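You operate a simulated robot arm through the tools that you are given. There is no shell and no other tool. Be economical: measure what you need, move in short steps, check, and stop when the job is done.

You are at the controls of a simulated two-armed robot. One attempt, no reset.

## Task
Take the lamp base that says "N3" from the top shelf of the trolley and leave it on the middle shelf of the trolley. Pick up the card sleeve from the top shelf of the trolley with one hand, pass it to the other hand and put it on the top of the water cooler. Take the 23.5 steel plug from the top shelf of the trolley and leave it on the white job card there. Take the blue box on the top of the low rack and put it away on the far part of the ledge. Take the white filter from the shelf over the white stand and put it on the brown card divider on the top of the grey bench. Put one of the steel inserts from the third shelf from the bottom of the tall rack on the packing bench top. Turn the middle air knob to 1. Open the blue drawer, put the felt pad from the inside of the blue drawer in the blue tote, then shut the drawer. Shut the blue cupboard door. Close the middle cabinet right door. Turn the speed knob to 1. The order is free. Set down upright: white filter, steel insert, felt pad.

Only the result counts: the job must be done as asked and must still hold three seconds after the hand-in. Knocking over, shifting, dropping, spilling or breaking anything else fails it.

## Robot
Two 7-joint arms with two-finger parallel grippers on one trunk, on a base that drives. Base frame: it is fixed to the floor where the robot stands at the start and does not move with it; the origin is under the middle of the robot, x ahead of it, y to its left, z up; the surface under the hand at the start is at about z = 900. Units: mm, degrees, N and s.
The left shoulder is at the start at [80, 131, 947], the right one opposite. With the tool pointing down near the work surface each hand reaches from about 380 to 840 mm from the robot's upright axis, wherever it stands, measured 20 degrees to its own side. Places, roughly: blue box [-1000, 500, 750]; blue cupboard door [-1900, -4000, 300]; blue drawer [-1900, -3700, 700]; blue tote [-2250, -6000, 750]; card divider [-5750, -1250, 1000]; card sleeve [750, 250, 1000]; far part of the ledge (15x84 cm) [640, -4920, 740]; felt pad (5x4x5 cm) [-1800, -3700, 600]; job card [1000, 250, 1000]; lamp base [750, 0, 1000]; middle air knob [-5500, -5900, 900]; middle cabinet right door [-2400, -4700, 400]; middle shelf of the trolley [800, 100, 600]; packing bench top [-5700, -7300, 800]; speed knob [-3100, -4900, 900]; steel insert [-6000, -4750, 1000]; steel plug [750, 250, 1000]; top of the water cooler [-2200, 400, 800]; white filter [-6000, -500, 1500]. Payload 1.57 kg a hand.
Tool frame (each hand has its own): the origin (TCP) lies between the finger pads and is the grasp point; the fingertips stand 30 mm ahead of it; z points along the fingers, y is the line along which they close. Largest opening 110 mm; finger width 24, thickness 12; the body of the gripper, 48 by 112 mm, starts 78 mm behind the TCP.
Orientation is told as [roll, pitch, yaw] about the base's x, y, z axes, in that order, counted from this pose: with the fingers straight down and closing along the base's y, the tool's x points along the base's -x, its y along +y and its z along -z.

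## Interface
- The arms move only by the tool move_arm. It takes "left_rows", "right_rows" or both (then of equal length, played together; a hand with none holds still); each is a list of rows, each an object (a shift or turn left out is 0, a gripper value left out holds the last) with "delta_rot": the turn, a rotation vector about the tool's x, y, z in degrees, a list of three; "translation": the shift along the tool's x, y, z in mm, a list of three; "grip": the opening, from 0 (shut) to 1 (fully open). In form: [{"delta_rot": [wx, wy, wz], "translation": [x, y, z], "grip": grip}, ...]. A call has 1 to 12 rows; each row shifts and turns the commanded pose from where the row before left it, along the tool's axes as they then stand. Rows are played at 5 a second. More than 50 mm and 8.6 degrees between two rows, or a gripper value outside its range, and nothing of the call is played. A pose out of reach is approached as far as the arm can. The call stops where the force on the tool passes 40 N (or 10 N more than at its start, if that is more) or the arm is blocked; 0.2 s more then pass. Each finger travels about 108 mm/s and halts on what it meets, pressing with about 23 N; the grip force reading is that of the motor and also rises with nothing between the fingers. The clock runs only during rows and for 0.2 s after the last one: add rows that do not move to give the fingers time. It gives the time, the measured TCP pose, the force on the tool (base axes), the opening and the grip force at its end, in the units of the frame above (readings bear some noise), with the torque about the TCP (base axes, N m) and any sound that the robot's microphone picked up.
- Cameras (640 x 400 px; columns grow to the right, rows downward): "scene" is now at [-84.7, 53.9, 1395.5]; the picture's right is [0.69, -0.72, -0.00], its down [-0.56, -0.53, -0.64] and it looks along [0.46, 0.44, -0.77] (base axes); focal length 214 px, centre (320, 200). "left" rides on the left gripper at [70, -16, -141] in its tool frame; the picture's right is [0.23, 0.97, 0.00], its down [-0.86, 0.20, -0.48] and it looks along [-0.47, 0.11, 0.88] (tool axes); focal length 222 px, centre (320, 200). "right" rides on the right gripper at [70, 16, -141] in its tool frame; the picture's right is [-0.23, 0.97, 0.00], its down [-0.86, -0.20, -0.48] and it looks along [-0.47, -0.11, 0.88] (tool axes); focal length 222 px, centre (320, 200). There is no depth. A picture from a camera that has moved, and an enlarged one, comes with that camera's place and axes in the base frame and with its lens.
- get_image(camera): a new picture of that camera. No time passes.
- roll_base(legs): drives the robot by 1 to 6 legs, each [ahead, left, turn to the left] in mm, mm and degrees, along the robot's own axes; the way and the turn of a leg run together, so that a leg with both is an arc; at most 1500 mm and 180 degrees a leg. The arms and the cameras ride along, it lands a little off, and it stops where it bumps. It gives what a move gives.
- pan_tilt(pan, tilt): turns the head with the scene camera to pan (to the left, within 109 degrees either way) and tilt (down, from -29 to 69), counted from straight ahead of the robot. It gives what a move gives.
- close_up(camera, box): a new picture of the part [left, top, right, bottom] of that camera's present view, enlarged. No time passes.
- close_job(): hands the job in; it is judged then, once.

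Go step by step. Nothing tells you exact positions but the pictures and the camera data: compare them with the known pose of the tool, close in by small moves and look again before you grip or let go. The budget is 535 turns and 336 pictures, counting those below and the enlarged ones. Unless the task says otherwise, let go and move clear before handing in, and close with one line.

The tools are called after "Request:" as name(argument=value, ...) on one line, values as JSON. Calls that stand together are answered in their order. move_arm: Moves the arms, as the interface text tells. Its arguments: {"type":"object","properties":{"left_rows":{"type":"array","items":{"type":"object","properties":{"delta_rot":{"type":"array","items":{"type":"number"}},"translation":{"type":"array","items":{"type":"number"}},"grip":{"type":"number"}}}},"right_rows":{"type":"array","items":{"type":"object","properties":{"delta_rot":{"type":"array","items":{"type":"number"}},"translation":{"type":"array","items":{"type":"number"}},"grip":{"type":"number"}}}}},"required":[]} The other tools are called the same way: roll_base (legs) drives the base; pan_tilt (pan, tilt) turns the head that bears the scene camera; get_image (camera) takes a picture; close_up (camera, box) takes an enlarged picture of a part of a camera's view; close_job () hands the job in.

At the start:

```text
time_s: 0.0
left_eef_pos: [511.3, 385.7, 1141.7]
left_ee_rot: [0.0, 0.0, 0.0]
left_force: [-1.0, -0.1, 0.3]
left_moment: [0.02, -0.02, -0.01]
left_finger_gap: 110.0
left_gripper_force: 0.0
right_eef_pos: [507.5, -57.6, 1228.1]
right_ee_rot: [0.0, 0.0, 0.0]
right_force: [-0.4, -0.4, 0.6]
right_moment: [0.02, 0.01, 0.01]
right_finger_gap: 109.8
right_gripper_force: 0.1
robot x, y, heading: [2.4, -1.4, -0.1]
head pan, tilt: [43.8, 50.5]
```

scene: 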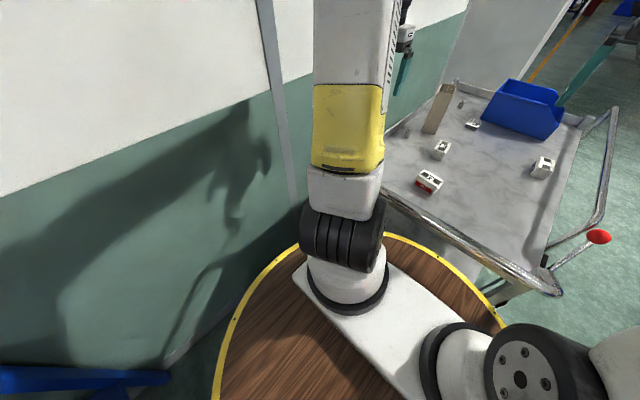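
right: 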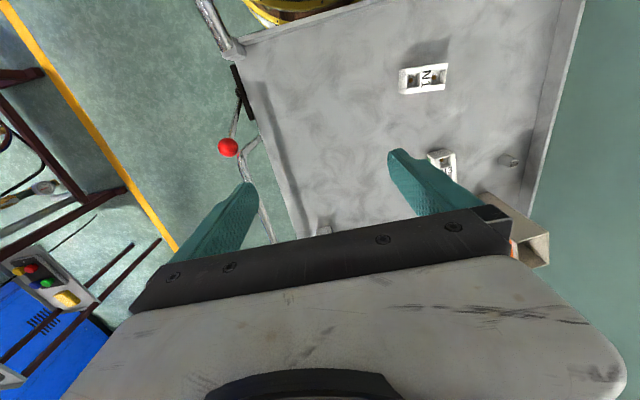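
left: 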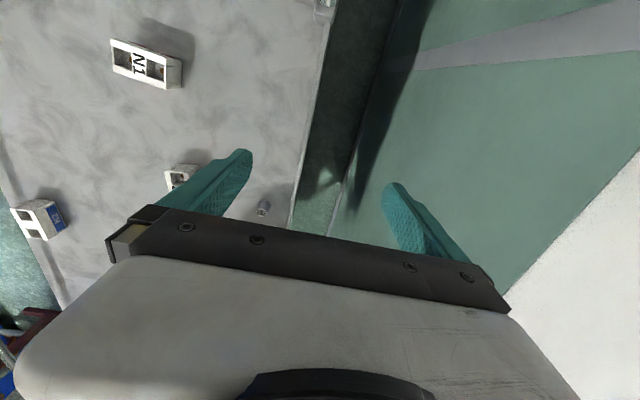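

I see a trolley ahead with several lamp bases, a card sleeve and small plugs. I'll aim the head at it for a better look.

Request:
pan_tilt(pan=8, tilt=35)

Request:
get_image(camera="scene")

```text
time_s: 1.0
left_eef_pos: [511.5, 385.7, 1140.9]
left_ee_rot: [0.1, 0.0, 0.0]
left_force: [-0.7, -0.5, 0.5]
left_moment: [0.0, 0.01, 0.04]
left_finger_gap: 109.8
left_gripper_force: 0.1
right_eef_pos: [508.2, -58.5, 1227.9]
right_ee_rot: [0.0, -0.1, 0.0]
right_force: [1.4, -0.5, 0.6]
right_moment: [0.0, 0.01, -0.01]
right_finger_gap: 110.0
right_gripper_force: 0.1
robot x, y, heading: [-1.4, -1.7, -0.3]
head pan, tilt: [8.0, 35.0]
```

```text
332 pictures are left
camera scene: at [-52.7, 13.3, 1417.9], right [0.14, -0.99, 0.0], down [-0.57, -0.08, -0.82], along [0.81, 0.11, -0.57], focal length 214 px, centre (320, 200)
```

scene: 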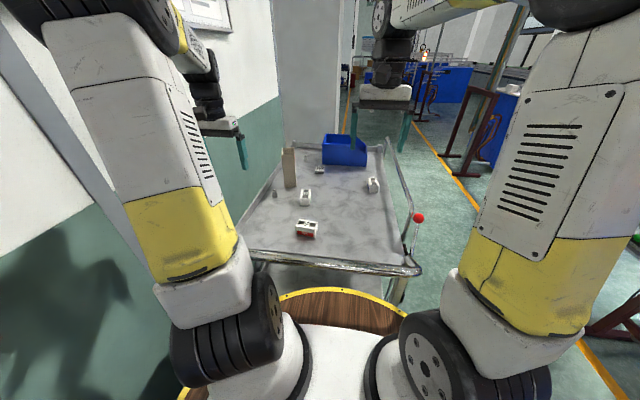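

Request:
close_up(camera="scene", box=[230, 120, 430, 245])

Request:
close_up(camera="left", box=[0, 0, 340, 240])

Request:
close_up(camera="right", box=[220, 0, 600, 280])

```text
3.20 times, centred on (330, 182) of scene
camera zoom: at [-52.7, 13.3, 1417.9], right [0.14, -0.99, 0.0], down [-0.57, -0.08, -0.82], along [0.81, 0.11, -0.57], focal length 686 px, centre (288, 256)
```

zoom: 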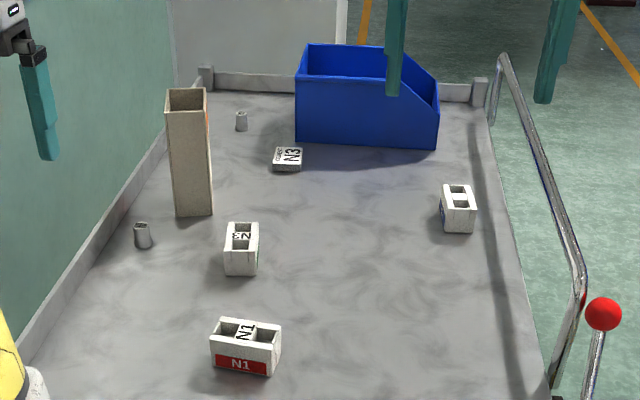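

```text
1.67 times, centred on (170, 120) of left
camera zoom: at [442.5, 369.3, 1283.9], right [-0.23, 0.97, 0.0], down [0.86, 0.2, 0.48], along [0.47, 0.11, -0.88], focal length 370 px, centre (570, 333)
```

zoom: 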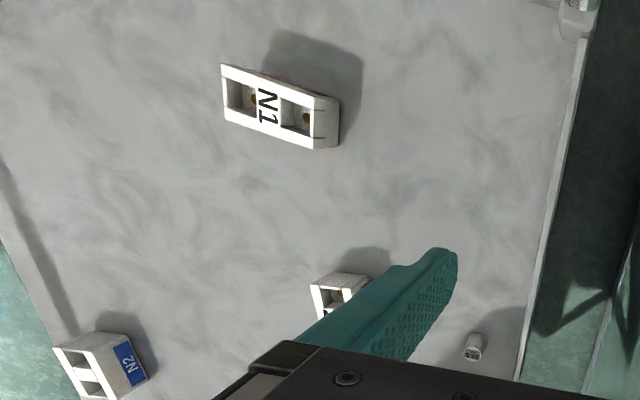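

```text
1.43 times, centred on (410, 140) of right
camera zoom: at [439.4, -42.0, 1368.0], right [0.23, 0.97, 0.0], down [0.86, -0.2, 0.48], along [0.47, -0.11, -0.88], focal length 317 px, centre (191, 286)
```

zoom: 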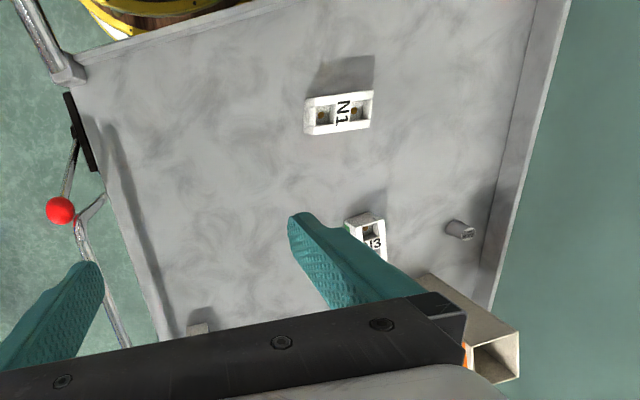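

Request:
close_up(camera="scene", box=[260, 140, 340, 190])

Request:
close_up(camera="scene", box=[260, 180, 340, 245])

Request:
close_up(camera="right", box=[400, 130, 560, 230])

```text
8.00 times, centred on (300, 165) of scene
camera zoom: at [-52.7, 13.3, 1417.9], right [0.14, -0.99, 0.0], down [-0.57, -0.08, -0.82], along [0.81, 0.11, -0.57], focal length 1716 px, centre (480, 480)
```

zoom: 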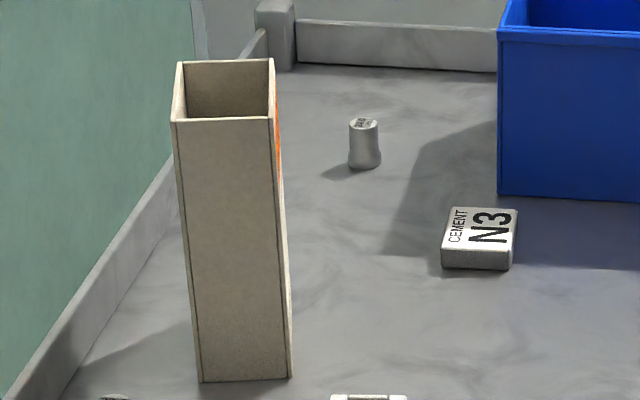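

```text
6.15 times, centred on (300, 212) of scene
camera zoom: at [-52.7, 13.3, 1417.9], right [0.14, -0.99, 0.0], down [-0.57, -0.08, -0.82], along [0.81, 0.11, -0.57], focal length 1320 px, centre (443, 123)
```

zoom: 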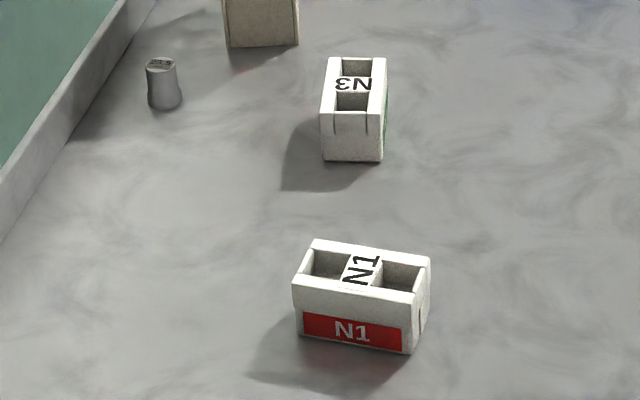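

```text
4.00 times, centred on (480, 180) of right
camera zoom: at [439.4, -42.0, 1368.0], right [0.23, 0.97, 0.0], down [0.86, -0.2, 0.48], along [0.47, -0.11, -0.88], focal length 888 px, centre (-320, 280)
```

zoom: 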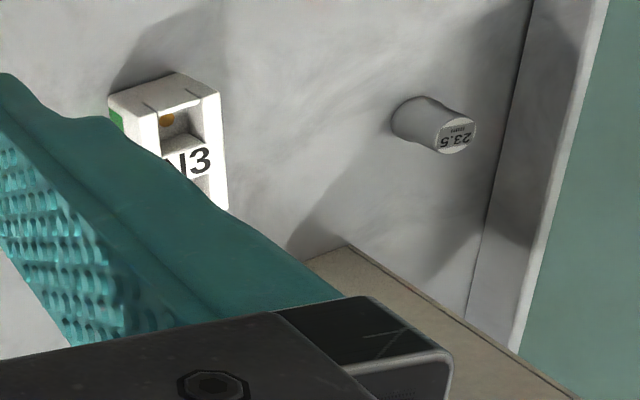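

The plug near the sleeve is 23.5 and the lamp base N3 stands at about (640,170); the job card isn't visible yet. I'll move the left hand up and forward to look at the far half.

Request:
move_arm(left_rows=[{"translation": [0, -20, -50]}, {"translation": [-40, -20, -50]}, {"translation": [-45, -20, 0]}, {"translation": [-45, -20, 0]}, {"translation": [-45, 0, 0]}, {"translation": [0, 0, 0]}])

Request:
get_image(camera="left")

Request:
get_image(camera="scene")

```text
refused: row 1 steps farther than a row can; nothing moved
```

```text
325 pictures are left
camera left: at [442.5, 369.3, 1283.9], right [-0.23, 0.97, 0.0], down [0.86, 0.2, 0.48], along [0.47, 0.11, -0.88], focal length 222 px, centre (320, 200)
```

left: 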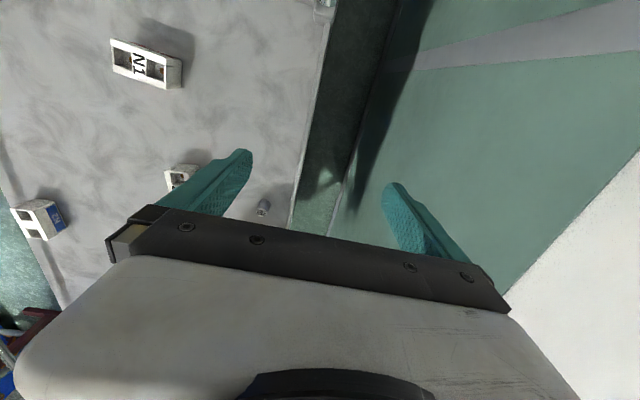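

```text
324 pictures are left
camera scene: at [-52.7, 13.3, 1417.9], right [0.14, -0.99, 0.0], down [-0.57, -0.08, -0.82], along [0.81, 0.11, -0.57], focal length 214 px, centre (320, 200)
```

scene: 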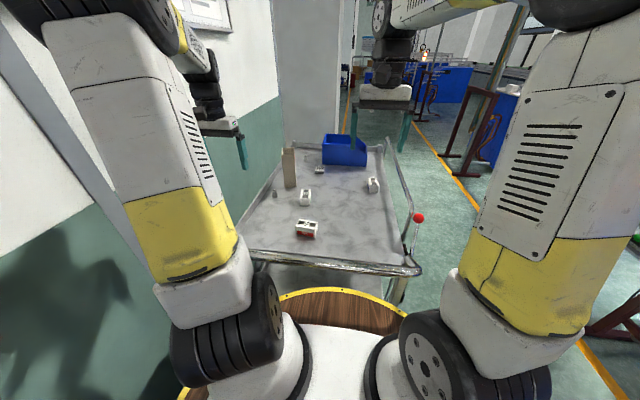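

The step was too long; I keep each row within 50 mm.

Request:
move_arm(left_rows=[{"translation": [0, -15, -45]}, {"translation": [0, -15, -45]}, {"translation": [-45, -18, 0]}, {"translation": [-45, -18, 0]}, {"translation": [-45, -18, 0]}, {"translation": [-45, 0, 0]}, {"translation": [0, 0, 0]}])

Request:
get_image(camera="left")

```text
time_s: 2.6
left_eef_pos: [688.8, 300.4, 1235.0]
left_ee_rot: [0.0, 0.1, 0.1]
left_force: [-0.1, 0.4, -0.5]
left_moment: [0.01, 0.02, 0.01]
left_finger_gap: 109.9
left_gripper_force: 0.0
right_eef_pos: [508.0, -58.9, 1225.7]
right_ee_rot: [0.0, -0.1, 0.0]
right_force: [0.3, -0.7, 0.0]
right_moment: [-0.03, 0.01, 0.02]
right_finger_gap: 110.0
right_gripper_force: 0.1
robot x, y, heading: [-0.8, -1.2, -0.1]
head pan, tilt: [8.0, 35.0]
```

```text
323 pictures are left
camera left: at [621.5, 284.1, 1377.0], right [-0.23, 0.97, 0.0], down [0.86, 0.2, 0.48], along [0.46, 0.11, -0.88], focal length 222 px, centre (320, 200)
```

left: 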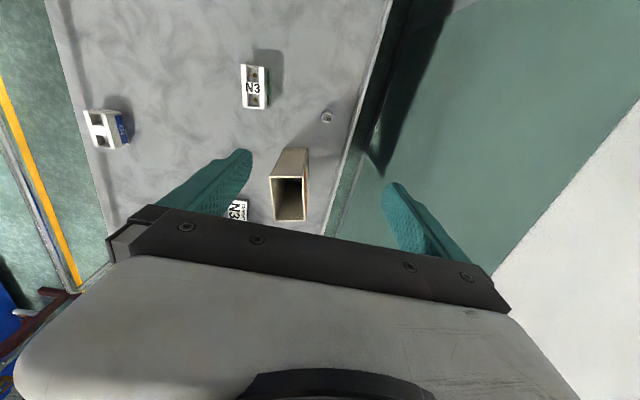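

Request:
move_arm(left_rows=[{"delta_rot": [0, -8, 0]}, {"delta_rot": [0, -8, 0]}, {"delta_rot": [0, -8, 0]}, {"translation": [0, 0, 0]}])

Request:
get_image(camera="left")

```text
time_s: 3.6
left_eef_pos: [689.5, 301.6, 1233.9]
left_ee_rot: [0.0, -24.1, -0.1]
left_force: [0.6, -0.2, 1.0]
left_moment: [0.04, 0.03, -0.02]
left_finger_gap: 110.0
left_gripper_force: 0.0
right_eef_pos: [509.3, -58.9, 1226.5]
right_ee_rot: [0.1, 0.1, -0.1]
right_force: [0.4, 0.1, 0.7]
right_moment: [0.02, -0.01, 0.02]
right_finger_gap: 109.9
right_gripper_force: 0.1
robot x, y, heading: [2.0, -5.2, -0.1]
head pan, tilt: [8.0, 35.0]
```

```text
322 pictures are left
camera left: at [570.5, 284.6, 1334.7], right [-0.21, 0.97, -0.09], down [0.59, 0.2, 0.79], along [0.78, 0.11, -0.61], focal length 222 px, centre (320, 200)
```

left: 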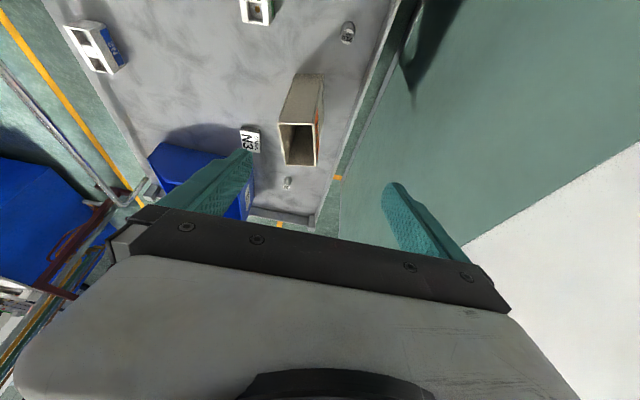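

Request:
close_up(camera="left", box=[200, 100, 328, 230])

Request:
close_up(camera="scene", box=[310, 120, 380, 180])

```text
3.08 times, centred on (264, 165) of left
camera zoom: at [570.5, 284.6, 1334.7], right [-0.21, 0.97, -0.09], down [0.59, 0.2, 0.79], along [0.78, 0.11, -0.61], focal length 684 px, centre (492, 308)
```

zoom: 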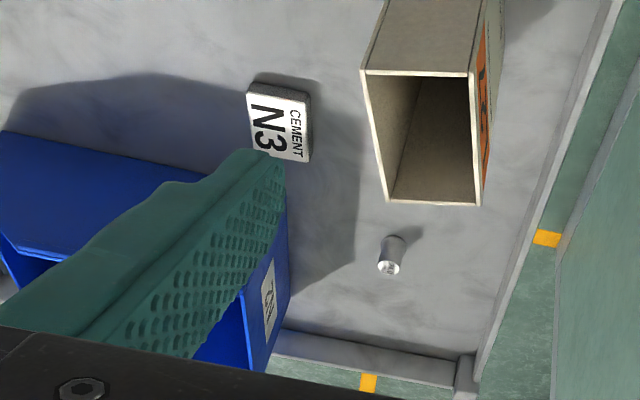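

```text
6.67 times, centred on (345, 150) of scene
camera zoom: at [-52.7, 13.2, 1417.9], right [0.14, -0.99, 0.0], down [-0.57, -0.08, -0.82], along [0.81, 0.11, -0.57], focal length 1430 px, centre (153, 533)
```

zoom: 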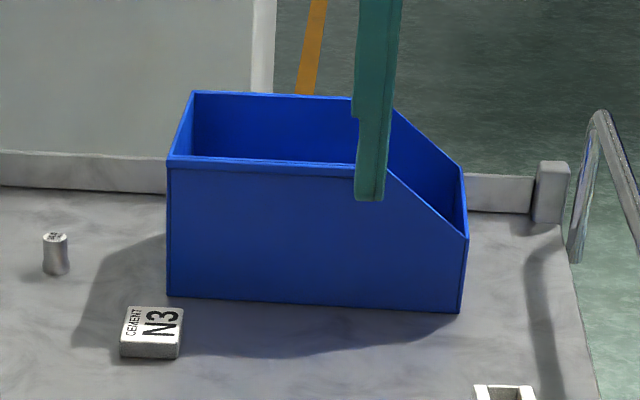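

No other card is in sight; the flat white "CEMENT N3" card at about (966,152) should be the job card. I'll check the clearance between my base and the trolley.

Request:
pan_tilt(pan=0, tilt=65)

Request:
get_image(camera="scene")

```text
time_s: 4.6
left_eef_pos: [690.0, 301.5, 1233.8]
left_ee_rot: [0.0, -24.1, 0.0]
left_force: [1.1, -0.4, 0.0]
left_moment: [0.0, 0.01, -0.03]
left_finger_gap: 110.0
left_gripper_force: 0.1
right_eef_pos: [508.6, -58.0, 1227.0]
right_ee_rot: [0.0, 0.0, 0.0]
right_force: [0.4, 0.1, 0.0]
right_moment: [0.04, 0.01, 0.0]
right_finger_gap: 110.0
right_gripper_force: 0.2
robot x, y, heading: [-3.0, 0.1, 0.2]
head pan, tilt: [0.0, 65.0]
```

```text
319 pictures are left
camera scene: at [-79.1, 1.0, 1378.1], right [0.0, -1.0, 0.0], down [-0.91, 0.0, -0.42], along [0.42, 0.0, -0.91], focal length 214 px, centre (320, 200)
```

scene: 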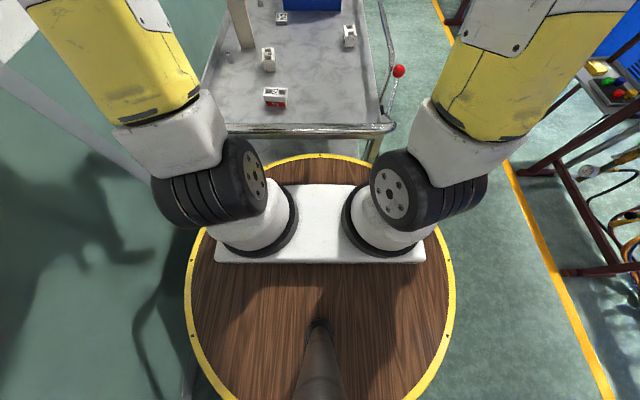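

The disc on my base nearly touches the trolley, so I'll reach with a tilted tool and back off later for the middle shelf. First the left hand goes to a 45° forward tilt above lamp base N3.

Request:
move_arm(left_rows=[{"delta_rot": [0, -7, 0]}, {"delta_rot": [0, -7, 0]}, {"delta_rot": [0, -7, 0]}, {"translation": [34, -26.4, -8.5]}, {"translation": [34, -26.4, -8.5]}, {"translation": [34, -26.4, -8.5]}, {"translation": [34, -26.4, -8.5]}, {"translation": [34, -26.4, -8.5]}, {"translation": [0, 0, 0]}])

Request:
get_image(camera="left")

Request:
pan_tilt(pan=8, tilt=45)

Request:
get_image(camera="scene")

```text
time_s: 6.6
left_eef_pos: [542.6, 167.5, 1139.9]
left_ee_rot: [0.0, -45.0, 0.1]
left_force: [-0.3, 0.3, -0.9]
left_moment: [0.0, 0.01, -0.01]
left_finger_gap: 109.8
left_gripper_force: 0.1
right_eef_pos: [508.6, -58.1, 1227.1]
right_ee_rot: [0.0, 0.0, 0.0]
right_force: [0.4, -0.3, 0.2]
right_moment: [-0.02, 0.02, -0.01]
right_finger_gap: 110.0
right_gripper_force: 0.0
robot x, y, heading: [-2.1, -0.4, 0.0]
head pan, tilt: [0.0, 65.0]
```

```text
318 pictures are left
camera left: at [394.7, 151.4, 1190.5], right [-0.16, 0.97, -0.16], down [0.27, 0.2, 0.94], along [0.95, 0.11, -0.29], focal length 222 px, centre (320, 200)
```

left: 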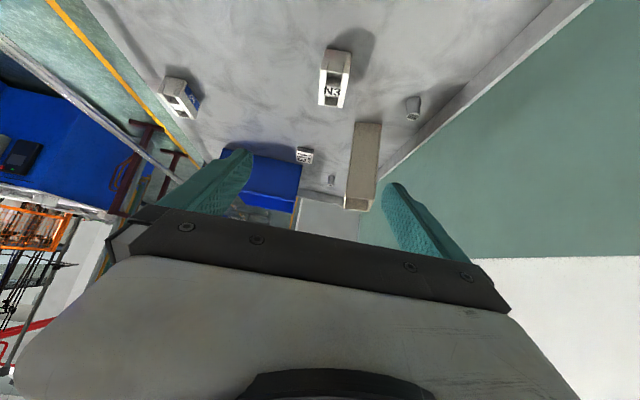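

```text
time_s: 7.4
left_eef_pos: [542.3, 168.1, 1139.0]
left_ee_rot: [0.0, -45.1, 0.0]
left_force: [0.6, -0.2, -0.5]
left_moment: [0.01, -0.02, 0.0]
left_finger_gap: 109.9
left_gripper_force: 0.1
right_eef_pos: [509.0, -58.3, 1227.1]
right_ee_rot: [0.0, -0.1, 0.0]
right_force: [0.6, -0.7, 0.1]
right_moment: [-0.03, 0.0, -0.02]
right_finger_gap: 109.9
right_gripper_force: 0.0
robot x, y, heading: [-2.0, -1.3, -0.3]
head pan, tilt: [8.0, 45.0]
```

```text
317 pictures are left
camera scene: at [-59.4, 12.2, 1403.0], right [0.14, -0.99, 0.0], down [-0.7, -0.1, -0.71], along [0.7, 0.1, -0.71], focal length 214 px, centre (320, 200)
```

scene: 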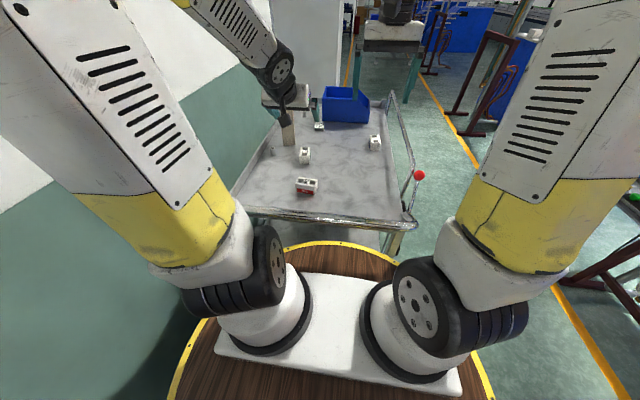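

Request:
close_up(camera="left", box=[280, 20, 440, 130])

Request:
close_up(camera="scene", box=[230, 110, 350, 210])

```text
3.64 times, centred on (360, 75) of left
camera zoom: at [395.0, 151.6, 1190.7], right [-0.16, 0.97, -0.16], down [0.27, 0.2, 0.94], along [0.95, 0.11, -0.29], focal length 808 px, centre (174, 654)
```

zoom: 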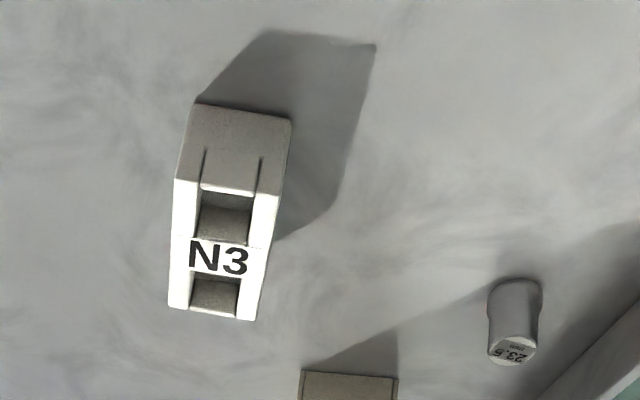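

```text
4.00 times, centred on (290, 160) of scene
camera zoom: at [-59.4, 12.2, 1403.0], right [0.14, -0.99, 0.0], down [-0.7, -0.1, -0.71], along [0.7, 0.1, -0.71], focal length 858 px, centre (440, 360)
```

zoom: 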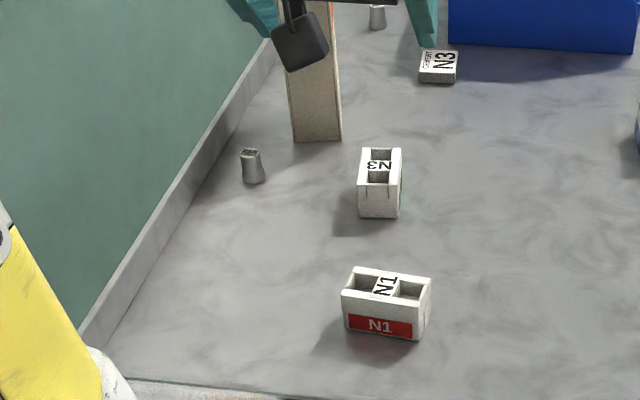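

N3 lies with centre about (668,174), surface z≈894, block height ≈39. I approach to about 60 mm short along the tool axis and check.

Request:
move_arm(left_rows=[{"translation": [34.3, 3, 0], "grip": 0.75}, {"translation": [34.3, 3, 0]}, {"translation": [0, 0, 45]}, {"translation": [0, 0, 45]}, {"translation": [0, 0, 45]}, {"translation": [0, 0, 33]}, {"translation": [0, 0, 0]}])

Request:
get_image(camera="left")

Request:
close_up(camera="scene", box=[230, 110, 350, 210])

```text
time_s: 9.0
left_eef_pos: [610.9, 177.7, 973.0]
left_ee_rot: [-0.1, -45.1, 0.0]
left_force: [0.4, 0.6, -0.4]
left_moment: [-0.03, -0.04, -0.02]
left_finger_gap: 82.6
left_gripper_force: 0.0
right_eef_pos: [509.1, -59.2, 1226.2]
right_ee_rot: [0.0, 0.0, 0.0]
right_force: [-0.2, -0.2, 0.0]
right_moment: [-0.02, 0.01, 0.02]
right_finger_gap: 109.9
right_gripper_force: 0.1
robot x, y, heading: [-2.5, -1.6, 0.2]
head pan, tilt: [8.0, 45.0]
```

```text
314 pictures are left
camera left: at [463.0, 160.9, 1025.1], right [-0.16, 0.97, -0.16], down [0.27, 0.2, 0.94], along [0.95, 0.11, -0.29], focal length 222 px, centre (320, 200)
```

left: 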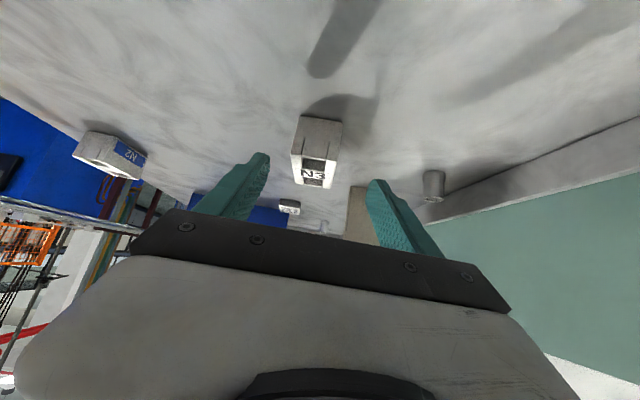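

```text
4.00 times, centred on (290, 160) of scene
camera zoom: at [-59.1, 12.4, 1403.1], right [0.14, -0.99, 0.0], down [-0.7, -0.1, -0.71], along [0.7, 0.1, -0.71], focal length 858 px, centre (440, 360)
```

zoom: 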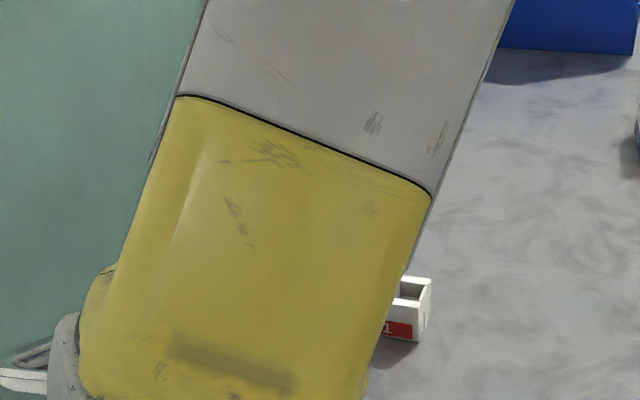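

Request:
move_arm(left_rows=[{"translation": [0, -2, 31]}, {"translation": [0, -2, 31]}, {"grip": 0.2}, {"grip": 0.2}, {"grip": 0.2}, {"grip": 0.2}])

Request:
get_image(camera="left")

```text
time_s: 10.4
left_eef_pos: [655.5, 172.1, 929.4]
left_ee_rot: [0.0, -45.0, 0.1]
left_force: [0.6, 0.5, 2.0]
left_moment: [0.02, -0.14, 0.04]
left_finger_gap: 39.7
left_gripper_force: 22.9
right_eef_pos: [508.9, -58.5, 1227.3]
right_ee_rot: [0.0, 0.0, -0.1]
right_force: [-0.4, -0.6, 0.5]
right_moment: [0.0, -0.01, -0.02]
right_finger_gap: 109.9
right_gripper_force: 0.1
robot x, y, heading: [-0.6, 0.3, 0.0]
head pan, tilt: [8.0, 45.0]
```

```text
312 pictures are left
camera left: at [507.2, 154.9, 981.5], right [-0.16, 0.97, -0.16], down [0.27, 0.2, 0.94], along [0.95, 0.11, -0.29], focal length 222 px, centre (320, 200)
```

left: 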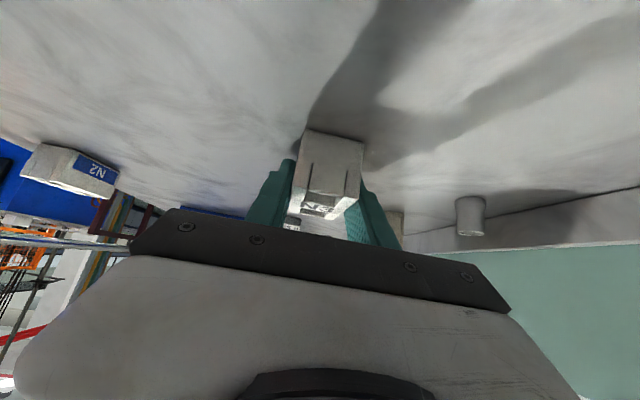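

N3 is gripped (gap 39.7). I lift it straight up and then back the robot off to reach under the top shelf.

Request:
move_arm(left_rows=[{"translation": [-15, 0, -15]}, {"translation": [-33, 0, -33]}, {"translation": [-33, 0, -33]}, {"translation": [-33, 0, -33]}, {"translation": [0, 0, 0]}])

Request:
roll_base(legs=[[-400, 0, 0]])

Request:
get_image(camera="left")

Request:
pan_tilt(pan=5, tilt=45)

Request:
get_image(camera="scene")

```text
time_s: 11.6
left_eef_pos: [656.5, 169.2, 1091.9]
left_ee_rot: [-0.1, -45.0, 0.0]
left_force: [0.1, 1.7, -0.7]
left_moment: [0.02, 0.02, 0.01]
left_finger_gap: 39.7
left_gripper_force: 23.2
right_eef_pos: [508.1, -57.9, 1227.2]
right_ee_rot: [0.1, 0.0, 0.1]
right_force: [-0.4, -0.2, -0.3]
right_moment: [0.01, 0.0, 0.01]
right_finger_gap: 109.6
right_gripper_force: 0.0
robot x, y, heading: [-3.4, 2.0, 0.1]
head pan, tilt: [8.0, 45.0]
```

```text
time_s: 14.1
left_eef_pos: [274.0, 167.7, 1091.8]
left_ee_rot: [0.0, -45.0, 6.7]
left_force: [0.8, 0.2, -0.5]
left_moment: [0.01, 0.0, 0.02]
left_finger_gap: 39.6
left_gripper_force: 23.2
right_eef_pos: [152.0, -74.0, 1228.4]
right_ee_rot: [0.1, -0.1, 6.8]
right_force: [-0.3, -0.9, -0.8]
right_moment: [0.03, 0.02, -0.01]
right_finger_gap: 109.9
right_gripper_force: 0.1
robot x, y, heading: [-355.3, -74.6, 6.6]
head pan, tilt: [8.0, 45.0]
stopped in leg 1: the robot was blocked; the commanded pose is now the measured one
```

```text
311 pictures are left
camera left: at [127.8, 134.1, 1142.1], right [-0.27, 0.95, -0.16], down [0.24, 0.23, 0.94], along [0.93, 0.22, -0.29], focal length 222 px, centre (320, 200)
```

left: 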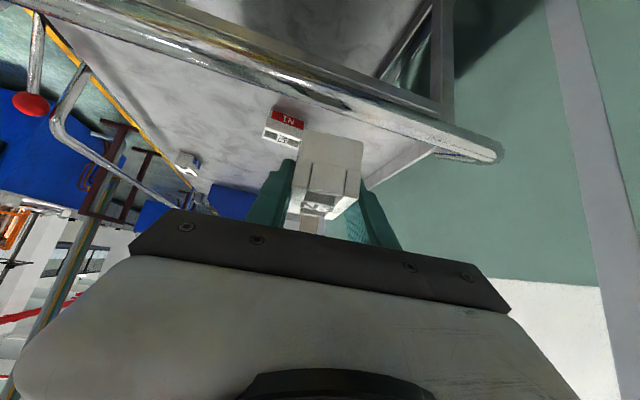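

```text
time_s: 14.7
left_eef_pos: [272.9, 168.8, 1091.6]
left_ee_rot: [0.1, -45.1, 6.7]
left_force: [0.2, -0.3, -1.6]
left_moment: [0.0, -0.04, -0.01]
left_finger_gap: 39.7
left_gripper_force: 23.1
right_eef_pos: [152.3, -74.7, 1228.7]
right_ee_rot: [0.1, -0.2, 6.7]
right_force: [-0.3, 0.3, -0.1]
right_moment: [-0.01, 0.02, 0.0]
right_finger_gap: 110.0
right_gripper_force: 0.0
robot x, y, heading: [-355.5, -74.4, 6.7]
head pan, tilt: [5.0, 45.0]
```

```text
310 pictures are left
camera scene: at [-418.3, -74.5, 1403.1], right [0.2, -0.98, 0.0], down [-0.69, -0.14, -0.71], along [0.69, 0.14, -0.71], focal length 214 px, centre (320, 200)
```

scene: 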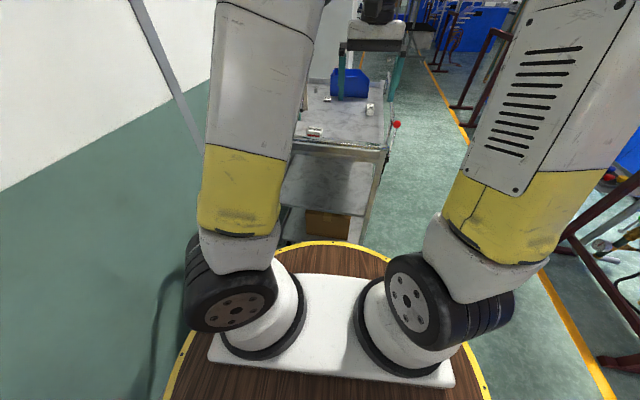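

The drive was blocked by something behind left and slid. I look there before moving again.

Request:
pan_tilt(pan=109, tilt=45)

Request:
get_image(camera="scene")

```text
time_s: 16.5
left_eef_pos: [272.3, 168.0, 1091.5]
left_ee_rot: [-0.1, -45.0, 6.7]
left_force: [0.3, 0.2, -1.1]
left_moment: [0.01, -0.02, -0.01]
left_finger_gap: 39.7
left_gripper_force: 22.8
right_eef_pos: [152.0, -73.6, 1227.5]
right_ee_rot: [0.1, -0.1, 6.7]
right_force: [-0.1, -0.4, 0.3]
right_moment: [-0.01, 0.02, -0.01]
right_finger_gap: 110.0
right_gripper_force: 0.0
robot x, y, heading: [-361.2, -75.2, 6.5]
head pan, tilt: [108.9, 45.0]
```

```text
309 pictures are left
camera scene: at [-532.8, -17.3, 1403.1], right [0.9, 0.43, 0.0], down [0.3, -0.64, -0.71], along [-0.3, 0.64, -0.71], focal length 214 px, centre (320, 200)
```

scene: 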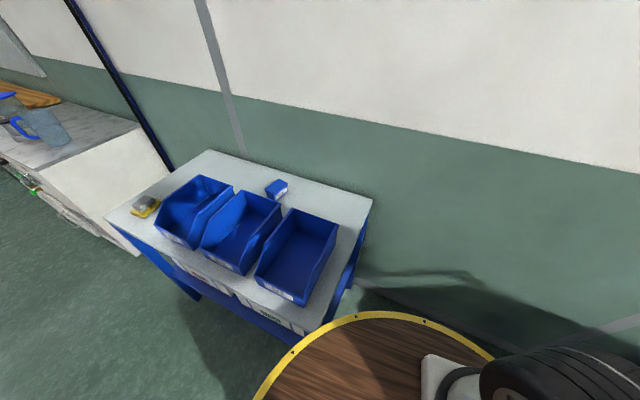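

Request:
roll_base(legs=[[90, -20, -6.5]])

Request:
pan_tilt(pan=8, tilt=35)

Request:
close_up(camera="scene", box=[200, 100, 440, 250])

```text
time_s: 17.6
left_eef_pos: [389.2, 82.8, 1092.0]
left_ee_rot: [-0.2, -45.1, 0.5]
left_force: [-0.4, 0.3, -0.9]
left_moment: [-0.04, 0.0, -0.02]
left_finger_gap: 39.9
left_gripper_force: 22.7
right_eef_pos: [242.3, -144.5, 1227.9]
right_ee_rot: [0.0, 0.0, 0.4]
right_force: [-0.4, 0.1, 0.0]
right_moment: [0.0, -0.02, -0.01]
right_finger_gap: 110.0
right_gripper_force: 0.1
robot x, y, heading: [-265.2, -88.7, 0.4]
head pan, tilt: [108.9, 45.0]
```

```text
time_s: 19.4
left_eef_pos: [387.3, 82.6, 1091.9]
left_ee_rot: [0.0, -45.1, 0.4]
left_force: [-0.5, 0.2, -0.8]
left_moment: [0.02, -0.03, -0.02]
left_finger_gap: 39.5
left_gripper_force: 23.4
right_eef_pos: [241.8, -143.5, 1227.5]
right_ee_rot: [0.1, -0.1, 0.4]
right_force: [0.1, -0.1, 0.2]
right_moment: [0.01, 0.01, 0.0]
right_finger_gap: 110.0
right_gripper_force: 0.0
robot x, y, heading: [-266.8, -91.9, 0.4]
head pan, tilt: [8.0, 35.0]
```

```text
2.67 times, centred on (320, 175) of scene
camera zoom: at [-318.8, -77.1, 1417.9], right [0.14, -0.99, 0.0], down [-0.57, -0.08, -0.82], along [0.81, 0.12, -0.57], focal length 572 px, centre (320, 267)
```

zoom: 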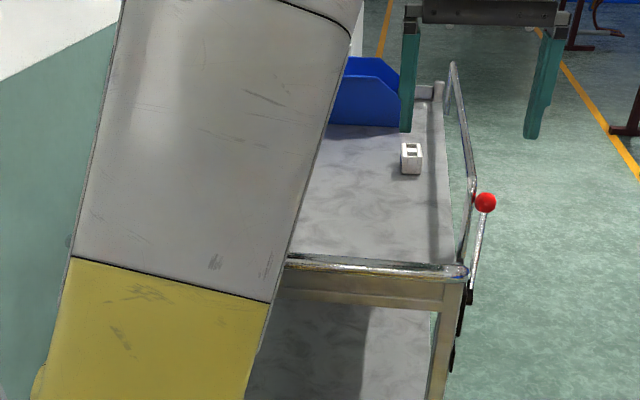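

Request:
move_arm(left_rows=[{"translation": [35, 0, -35]}, {"translation": [35, 0, -35]}, {"translation": [35, 0, -35]}, {"translation": [35, 0, 35]}, {"translation": [35, 0, 35]}, {"translation": [35, 0, 35]}, {"translation": [35, 0, 35]}, {"translation": [35, 0, 35]}, {"translation": [35, 0, 35]}, {"translation": [0, 0, 0]}])

Request:
get_image(camera="left")

Request:
get_image(camera="scene")

```text
time_s: 20.6
left_eef_pos: [254.7, 19.8, 1037.4]
left_ee_rot: [0.1, -47.8, -8.1]
left_force: [-103.9, -10.1, 112.9]
left_moment: [2.68, 0.69, 2.49]
left_finger_gap: 39.6
left_gripper_force: 23.1
left hand out of reach, approached as far as the arm can: row 4, 5
right_eef_pos: [234.6, -143.8, 1227.8]
right_ee_rot: [0.0, -0.2, 0.7]
right_force: [0.4, 1.7, 0.5]
right_moment: [-0.01, -0.01, -0.01]
right_finger_gap: 110.4
right_gripper_force: 0.1
robot x, y, heading: [-267.8, -88.8, 0.4]
head pan, tilt: [8.0, 35.0]
stopped in row 5 (left hand): the force on the tool passed its limit at 324 N (the readings are from after the stop); the commanded pose is now the measured one
```

```text
307 pictures are left
camera left: at [102.5, 24.9, 1080.5], right [-0.01, 0.99, -0.17], down [0.24, 0.17, 0.96], along [0.97, -0.03, -0.24], focal length 222 px, centre (320, 200)
```

left: 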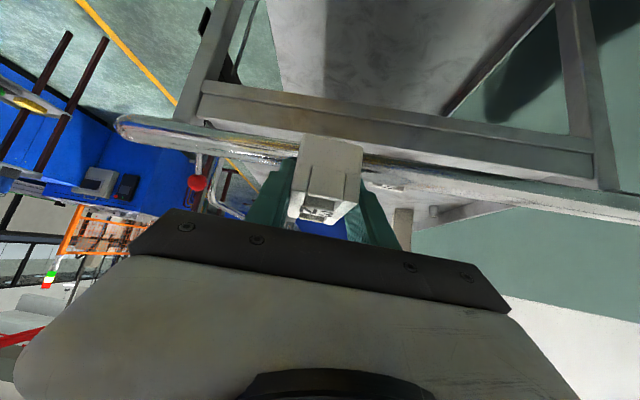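

```text
306 pictures are left
camera scene: at [-328.4, -77.6, 1417.6], right [0.15, -0.99, 0.0], down [-0.56, -0.08, -0.82], along [0.81, 0.12, -0.57], focal length 214 px, centre (320, 200)
```

scene: 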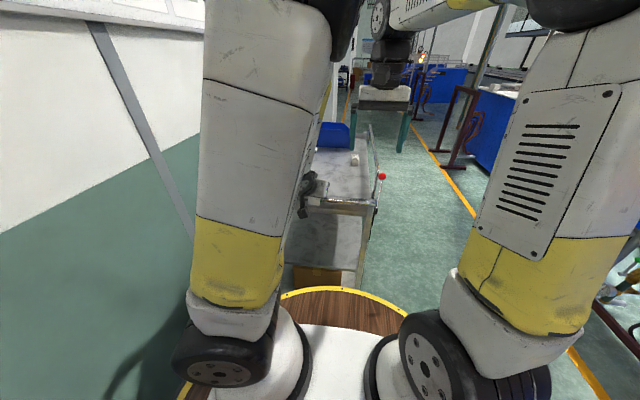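

The arm ran into its own limit close to the body. I move the hand forward-left again and reposition the base farther to the right and back.

Request:
move_arm(left_rows=[{"translation": [-28, 33, 0]}, {"translation": [-28, 33, 0]}, {"translation": [-28, 33, 0]}, {"delta_rot": [-5.8, 2.8, -5.5]}, {"translation": [0, 0, 0]}])

Request:
roll_base(legs=[[0, -110, 0], [-90, 0, 0]])

Request:
get_image(camera="left")

Request:
get_image(camera="scene")

```text
time_s: 20.9
left_eef_pos: [255.9, 23.3, 1040.0]
left_ee_rot: [-0.4, -46.3, -9.5]
left_force: [-69.6, -3.6, 87.7]
left_moment: [2.03, 0.42, 1.97]
left_finger_gap: 39.6
left_gripper_force: 22.8
right_eef_pos: [235.8, -147.6, 1227.7]
right_ee_rot: [0.0, -0.1, 0.5]
right_force: [-0.3, -0.8, 0.5]
right_moment: [0.07, 0.03, -0.02]
right_finger_gap: 110.1
right_gripper_force: 0.1
robot x, y, heading: [-271.2, -90.6, 0.2]
head pan, tilt: [8.0, 35.0]
stopped in row 1 (left hand): the force on the tool passed its limit at 198 N (the readings are from after the stop); the commanded pose is now the measured one
```

```text
time_s: 21.7
left_eef_pos: [256.5, 22.1, 1039.8]
left_ee_rot: [-0.3, -46.2, -9.1]
left_force: [-51.1, 2.3, 60.4]
left_moment: [1.69, 0.33, 1.15]
left_finger_gap: 39.9
left_gripper_force: 22.8
right_eef_pos: [236.6, -151.1, 1227.1]
right_ee_rot: [0.0, 0.0, 0.6]
right_force: [-0.1, 0.2, -0.5]
right_moment: [-0.01, 0.0, 0.0]
right_finger_gap: 110.0
right_gripper_force: 0.0
robot x, y, heading: [-265.7, -100.7, 0.4]
head pan, tilt: [8.0, 35.0]
stopped in leg 1: the force on the tool passed its limit at 130 N (the readings are from after the stop); the commanded pose is now the measured one
```

```text
305 pictures are left
camera left: at [106.7, 29.8, 1087.3], right [0.0, 0.99, -0.17], down [0.28, 0.16, 0.95], along [0.96, -0.04, -0.27], focal length 222 px, centre (320, 200)
```

left: 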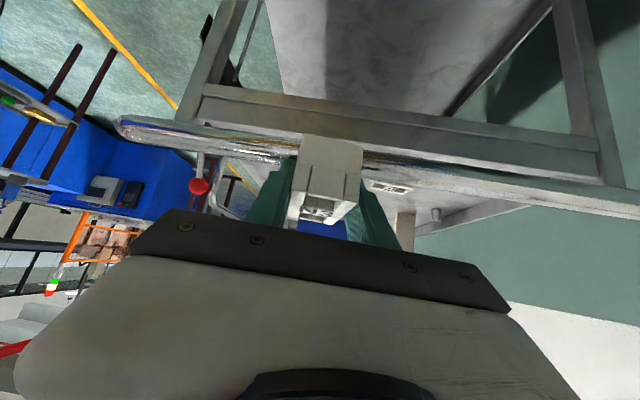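

```text
304 pictures are left
camera scene: at [-326.7, -85.6, 1417.8], right [0.15, -0.99, 0.0], down [-0.57, -0.08, -0.82], along [0.81, 0.12, -0.57], focal length 214 px, centre (320, 200)
```

scene: 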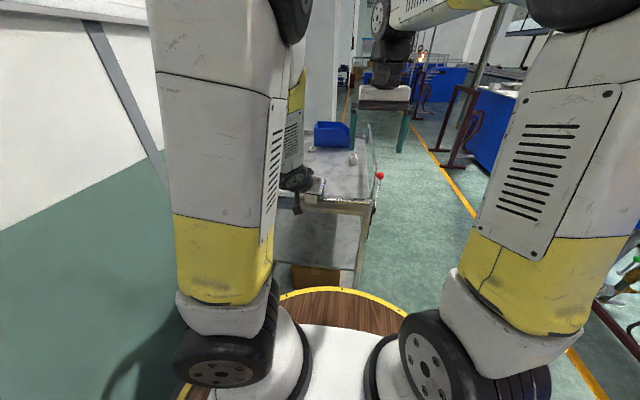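

Request:
move_arm(left_rows=[{"translation": [0, 0, -15]}, {"translation": [0, 0, -15]}, {"translation": [0, 0, -15]}, {"translation": [0, 0, 0]}])

Request:
get_image(camera="scene")

```text
time_s: 22.7
left_eef_pos: [232.5, 26.3, 1069.6]
left_ee_rot: [-0.1, -45.8, -9.0]
left_force: [-0.2, 0.1, -0.8]
left_moment: [0.02, -0.05, 0.0]
left_finger_gap: 39.6
left_gripper_force: 22.9
left hand out of reach, approached as far as the arm can: row 3
right_eef_pos: [239.7, -151.5, 1226.2]
right_ee_rot: [-0.1, 0.0, 0.6]
right_force: [0.4, -1.0, -0.7]
right_moment: [-0.01, 0.02, 0.0]
right_finger_gap: 109.9
right_gripper_force: 0.0
robot x, y, heading: [-268.3, -99.1, 0.5]
head pan, tilt: [8.0, 35.0]
```

```text
303 pictures are left
camera scene: at [-322.0, -85.2, 1417.9], right [0.15, -0.99, 0.0], down [-0.57, -0.08, -0.82], along [0.81, 0.12, -0.57], focal length 214 px, centre (320, 200)
```

scene: 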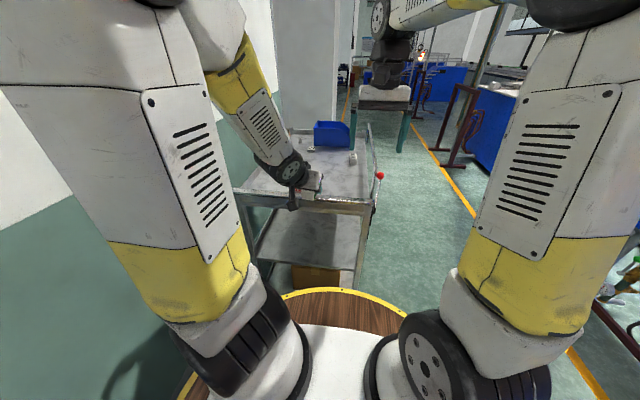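

Freed. Now reposition the base.

Request:
roll_base(legs=[[0, -110, 0], [-110, 0, 0]])

Request:
move_arm(left_rows=[{"delta_rot": [-5.8, 0.8, -5.5]}, {"translation": [-30, 20, 30]}, {"translation": [-30, 20, 30]}, {"translation": [-30, 20, 30]}, {"translation": [0, 0, 0]}])

Request:
get_image(camera="left")

Request:
get_image(camera="scene")

```text
time_s: 24.7
left_eef_pos: [121.3, -86.6, 1069.0]
left_ee_rot: [-0.1, -45.8, -8.8]
left_force: [-0.3, 0.0, -0.9]
left_moment: [0.0, -0.01, 0.01]
left_finger_gap: 39.7
left_gripper_force: 22.9
right_eef_pos: [128.2, -263.1, 1225.9]
right_ee_rot: [0.1, 0.1, 0.6]
right_force: [0.1, -0.4, 0.0]
right_moment: [-0.02, 0.01, 0.03]
right_finger_gap: 110.2
right_gripper_force: 0.0
robot x, y, heading: [-380.4, -212.2, 0.7]
head pan, tilt: [8.0, 35.0]
```

```text
time_s: 25.9
left_eef_pos: [246.1, -28.6, 1069.8]
left_ee_rot: [0.0, -44.9, -0.9]
left_force: [0.5, -0.4, -1.2]
left_moment: [-0.02, -0.01, 0.0]
left_finger_gap: 39.6
left_gripper_force: 23.2
right_eef_pos: [129.5, -262.7, 1225.2]
right_ee_rot: [0.0, 0.1, 0.8]
right_force: [-0.5, -0.1, -0.3]
right_moment: [0.01, 0.0, 0.0]
right_finger_gap: 109.9
right_gripper_force: 0.1
robot x, y, heading: [-377.8, -212.0, 0.7]
head pan, tilt: [8.0, 35.0]
```

```text
302 pictures are left
camera left: at [98.7, -42.9, 1121.0], right [-0.14, 0.98, -0.16], down [0.27, 0.19, 0.94], along [0.95, 0.09, -0.29], focal length 222 px, centre (320, 200)
```

left: 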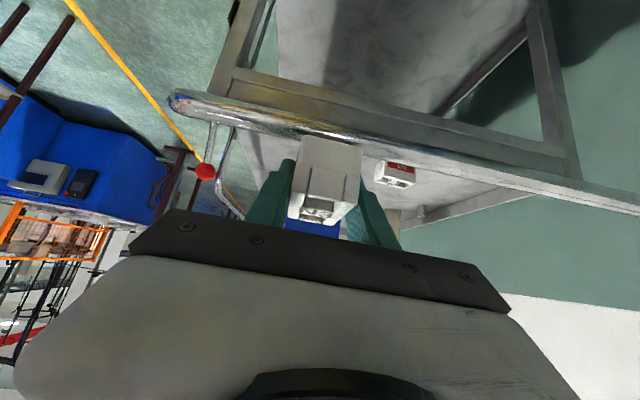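

```text
301 pictures are left
camera scene: at [-432.8, -198.5, 1417.9], right [0.15, -0.99, 0.0], down [-0.57, -0.09, -0.82], along [0.81, 0.12, -0.57], focal length 214 px, centre (320, 200)
```

scene: 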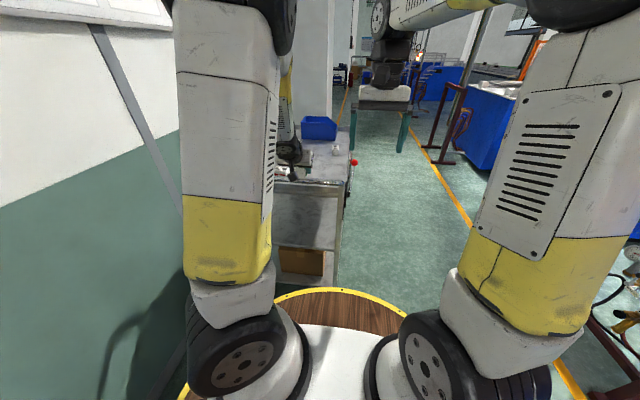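

Request:
close_up(camera="scene", box=[260, 130, 370, 300])

Request:
close_up(camera="left", box=[160, 0, 640, 260])

```text
2.35 times, centred on (315, 215) of scene
camera zoom: at [-432.8, -198.5, 1417.9], right [0.15, -0.99, 0.0], down [-0.57, -0.09, -0.82], along [0.81, 0.12, -0.57], focal length 505 px, centre (332, 165)
```

zoom: 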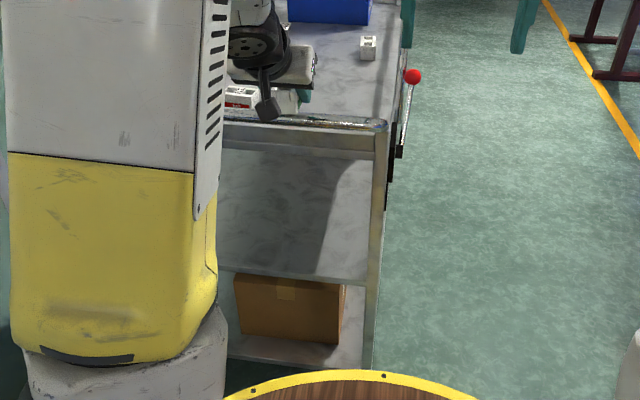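

```text
1.33 times, centred on (400, 130) of left
camera zoom: at [98.7, -42.9, 1121.0], right [-0.14, 0.98, -0.16], down [0.27, 0.19, 0.94], along [0.95, 0.09, -0.29], focal length 296 px, centre (213, 293)
```

zoom: 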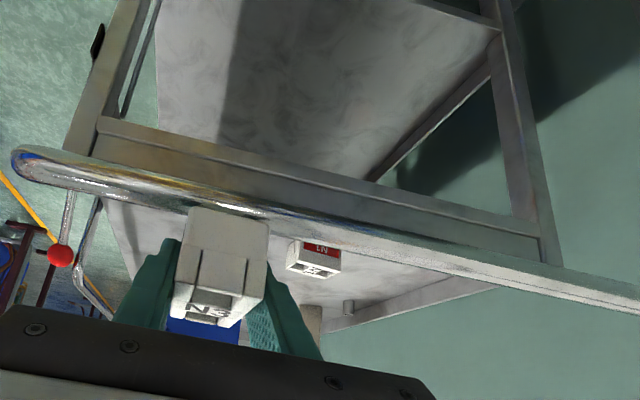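

The middle shelf opening spans about z 470–840 with the front at x≈395. I lower the hand in front of it.

Request:
move_arm(left_rows=[{"translation": [-28, 0, 28]}, {"translation": [35, 0, 35]}, {"translation": [35, 0, 35]}, {"translation": [35, 0, 35]}, {"translation": [35, 0, 35]}, {"translation": [35, 0, 35]}, {"translation": [35, 0, 35]}, {"translation": [35, 0, 35]}, {"translation": [35, 0, 35]}, {"translation": [0, 0, 0]}])

Request:
get_image(camera="left")

Request:
get_image(camera="scene")

```text
time_s: 26.6
left_eef_pos: [299.1, -31.8, 1015.8]
left_ee_rot: [-0.9, -47.0, 0.1]
left_force: [-0.1, 1.2, 2.0]
left_moment: [0.07, 0.06, -0.04]
left_finger_gap: 39.8
left_gripper_force: 10.4
right_eef_pos: [128.8, -260.9, 1226.9]
right_ee_rot: [0.0, 0.1, 0.8]
right_force: [-1.0, 0.0, -0.3]
right_moment: [0.01, -0.04, -0.05]
right_finger_gap: 109.9
right_gripper_force: 0.1
robot x, y, heading: [-381.6, -209.8, 0.5]
head pan, tilt: [8.0, 35.0]
stopped in row 3 (left hand): the force on the tool passed its limit at 237 N (the readings are from after the stop); the commanded pose is now the measured one
```

```text
298 pictures are left
camera left: at [148.6, -45.8, 1062.1], right [-0.14, 0.97, -0.18], down [0.24, 0.21, 0.95], along [0.96, 0.09, -0.26], focal length 222 px, centre (320, 200)
```

left: 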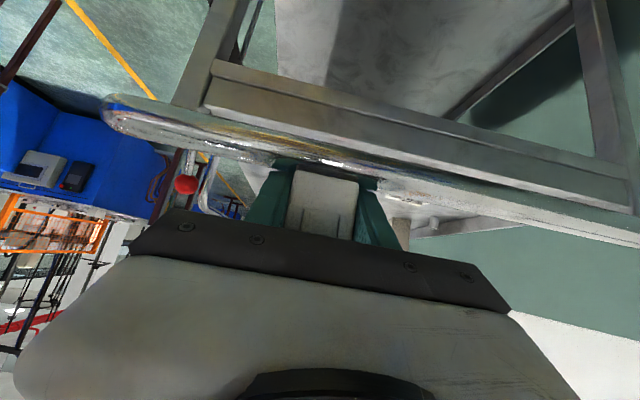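

```text
297 pictures are left
camera scene: at [-433.3, -198.3, 1417.9], right [0.15, -0.99, 0.0], down [-0.57, -0.09, -0.82], along [0.81, 0.12, -0.57], focal length 214 px, centre (320, 200)
```

scene: 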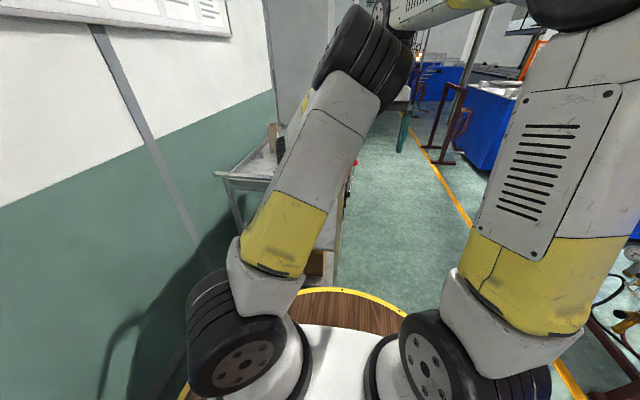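

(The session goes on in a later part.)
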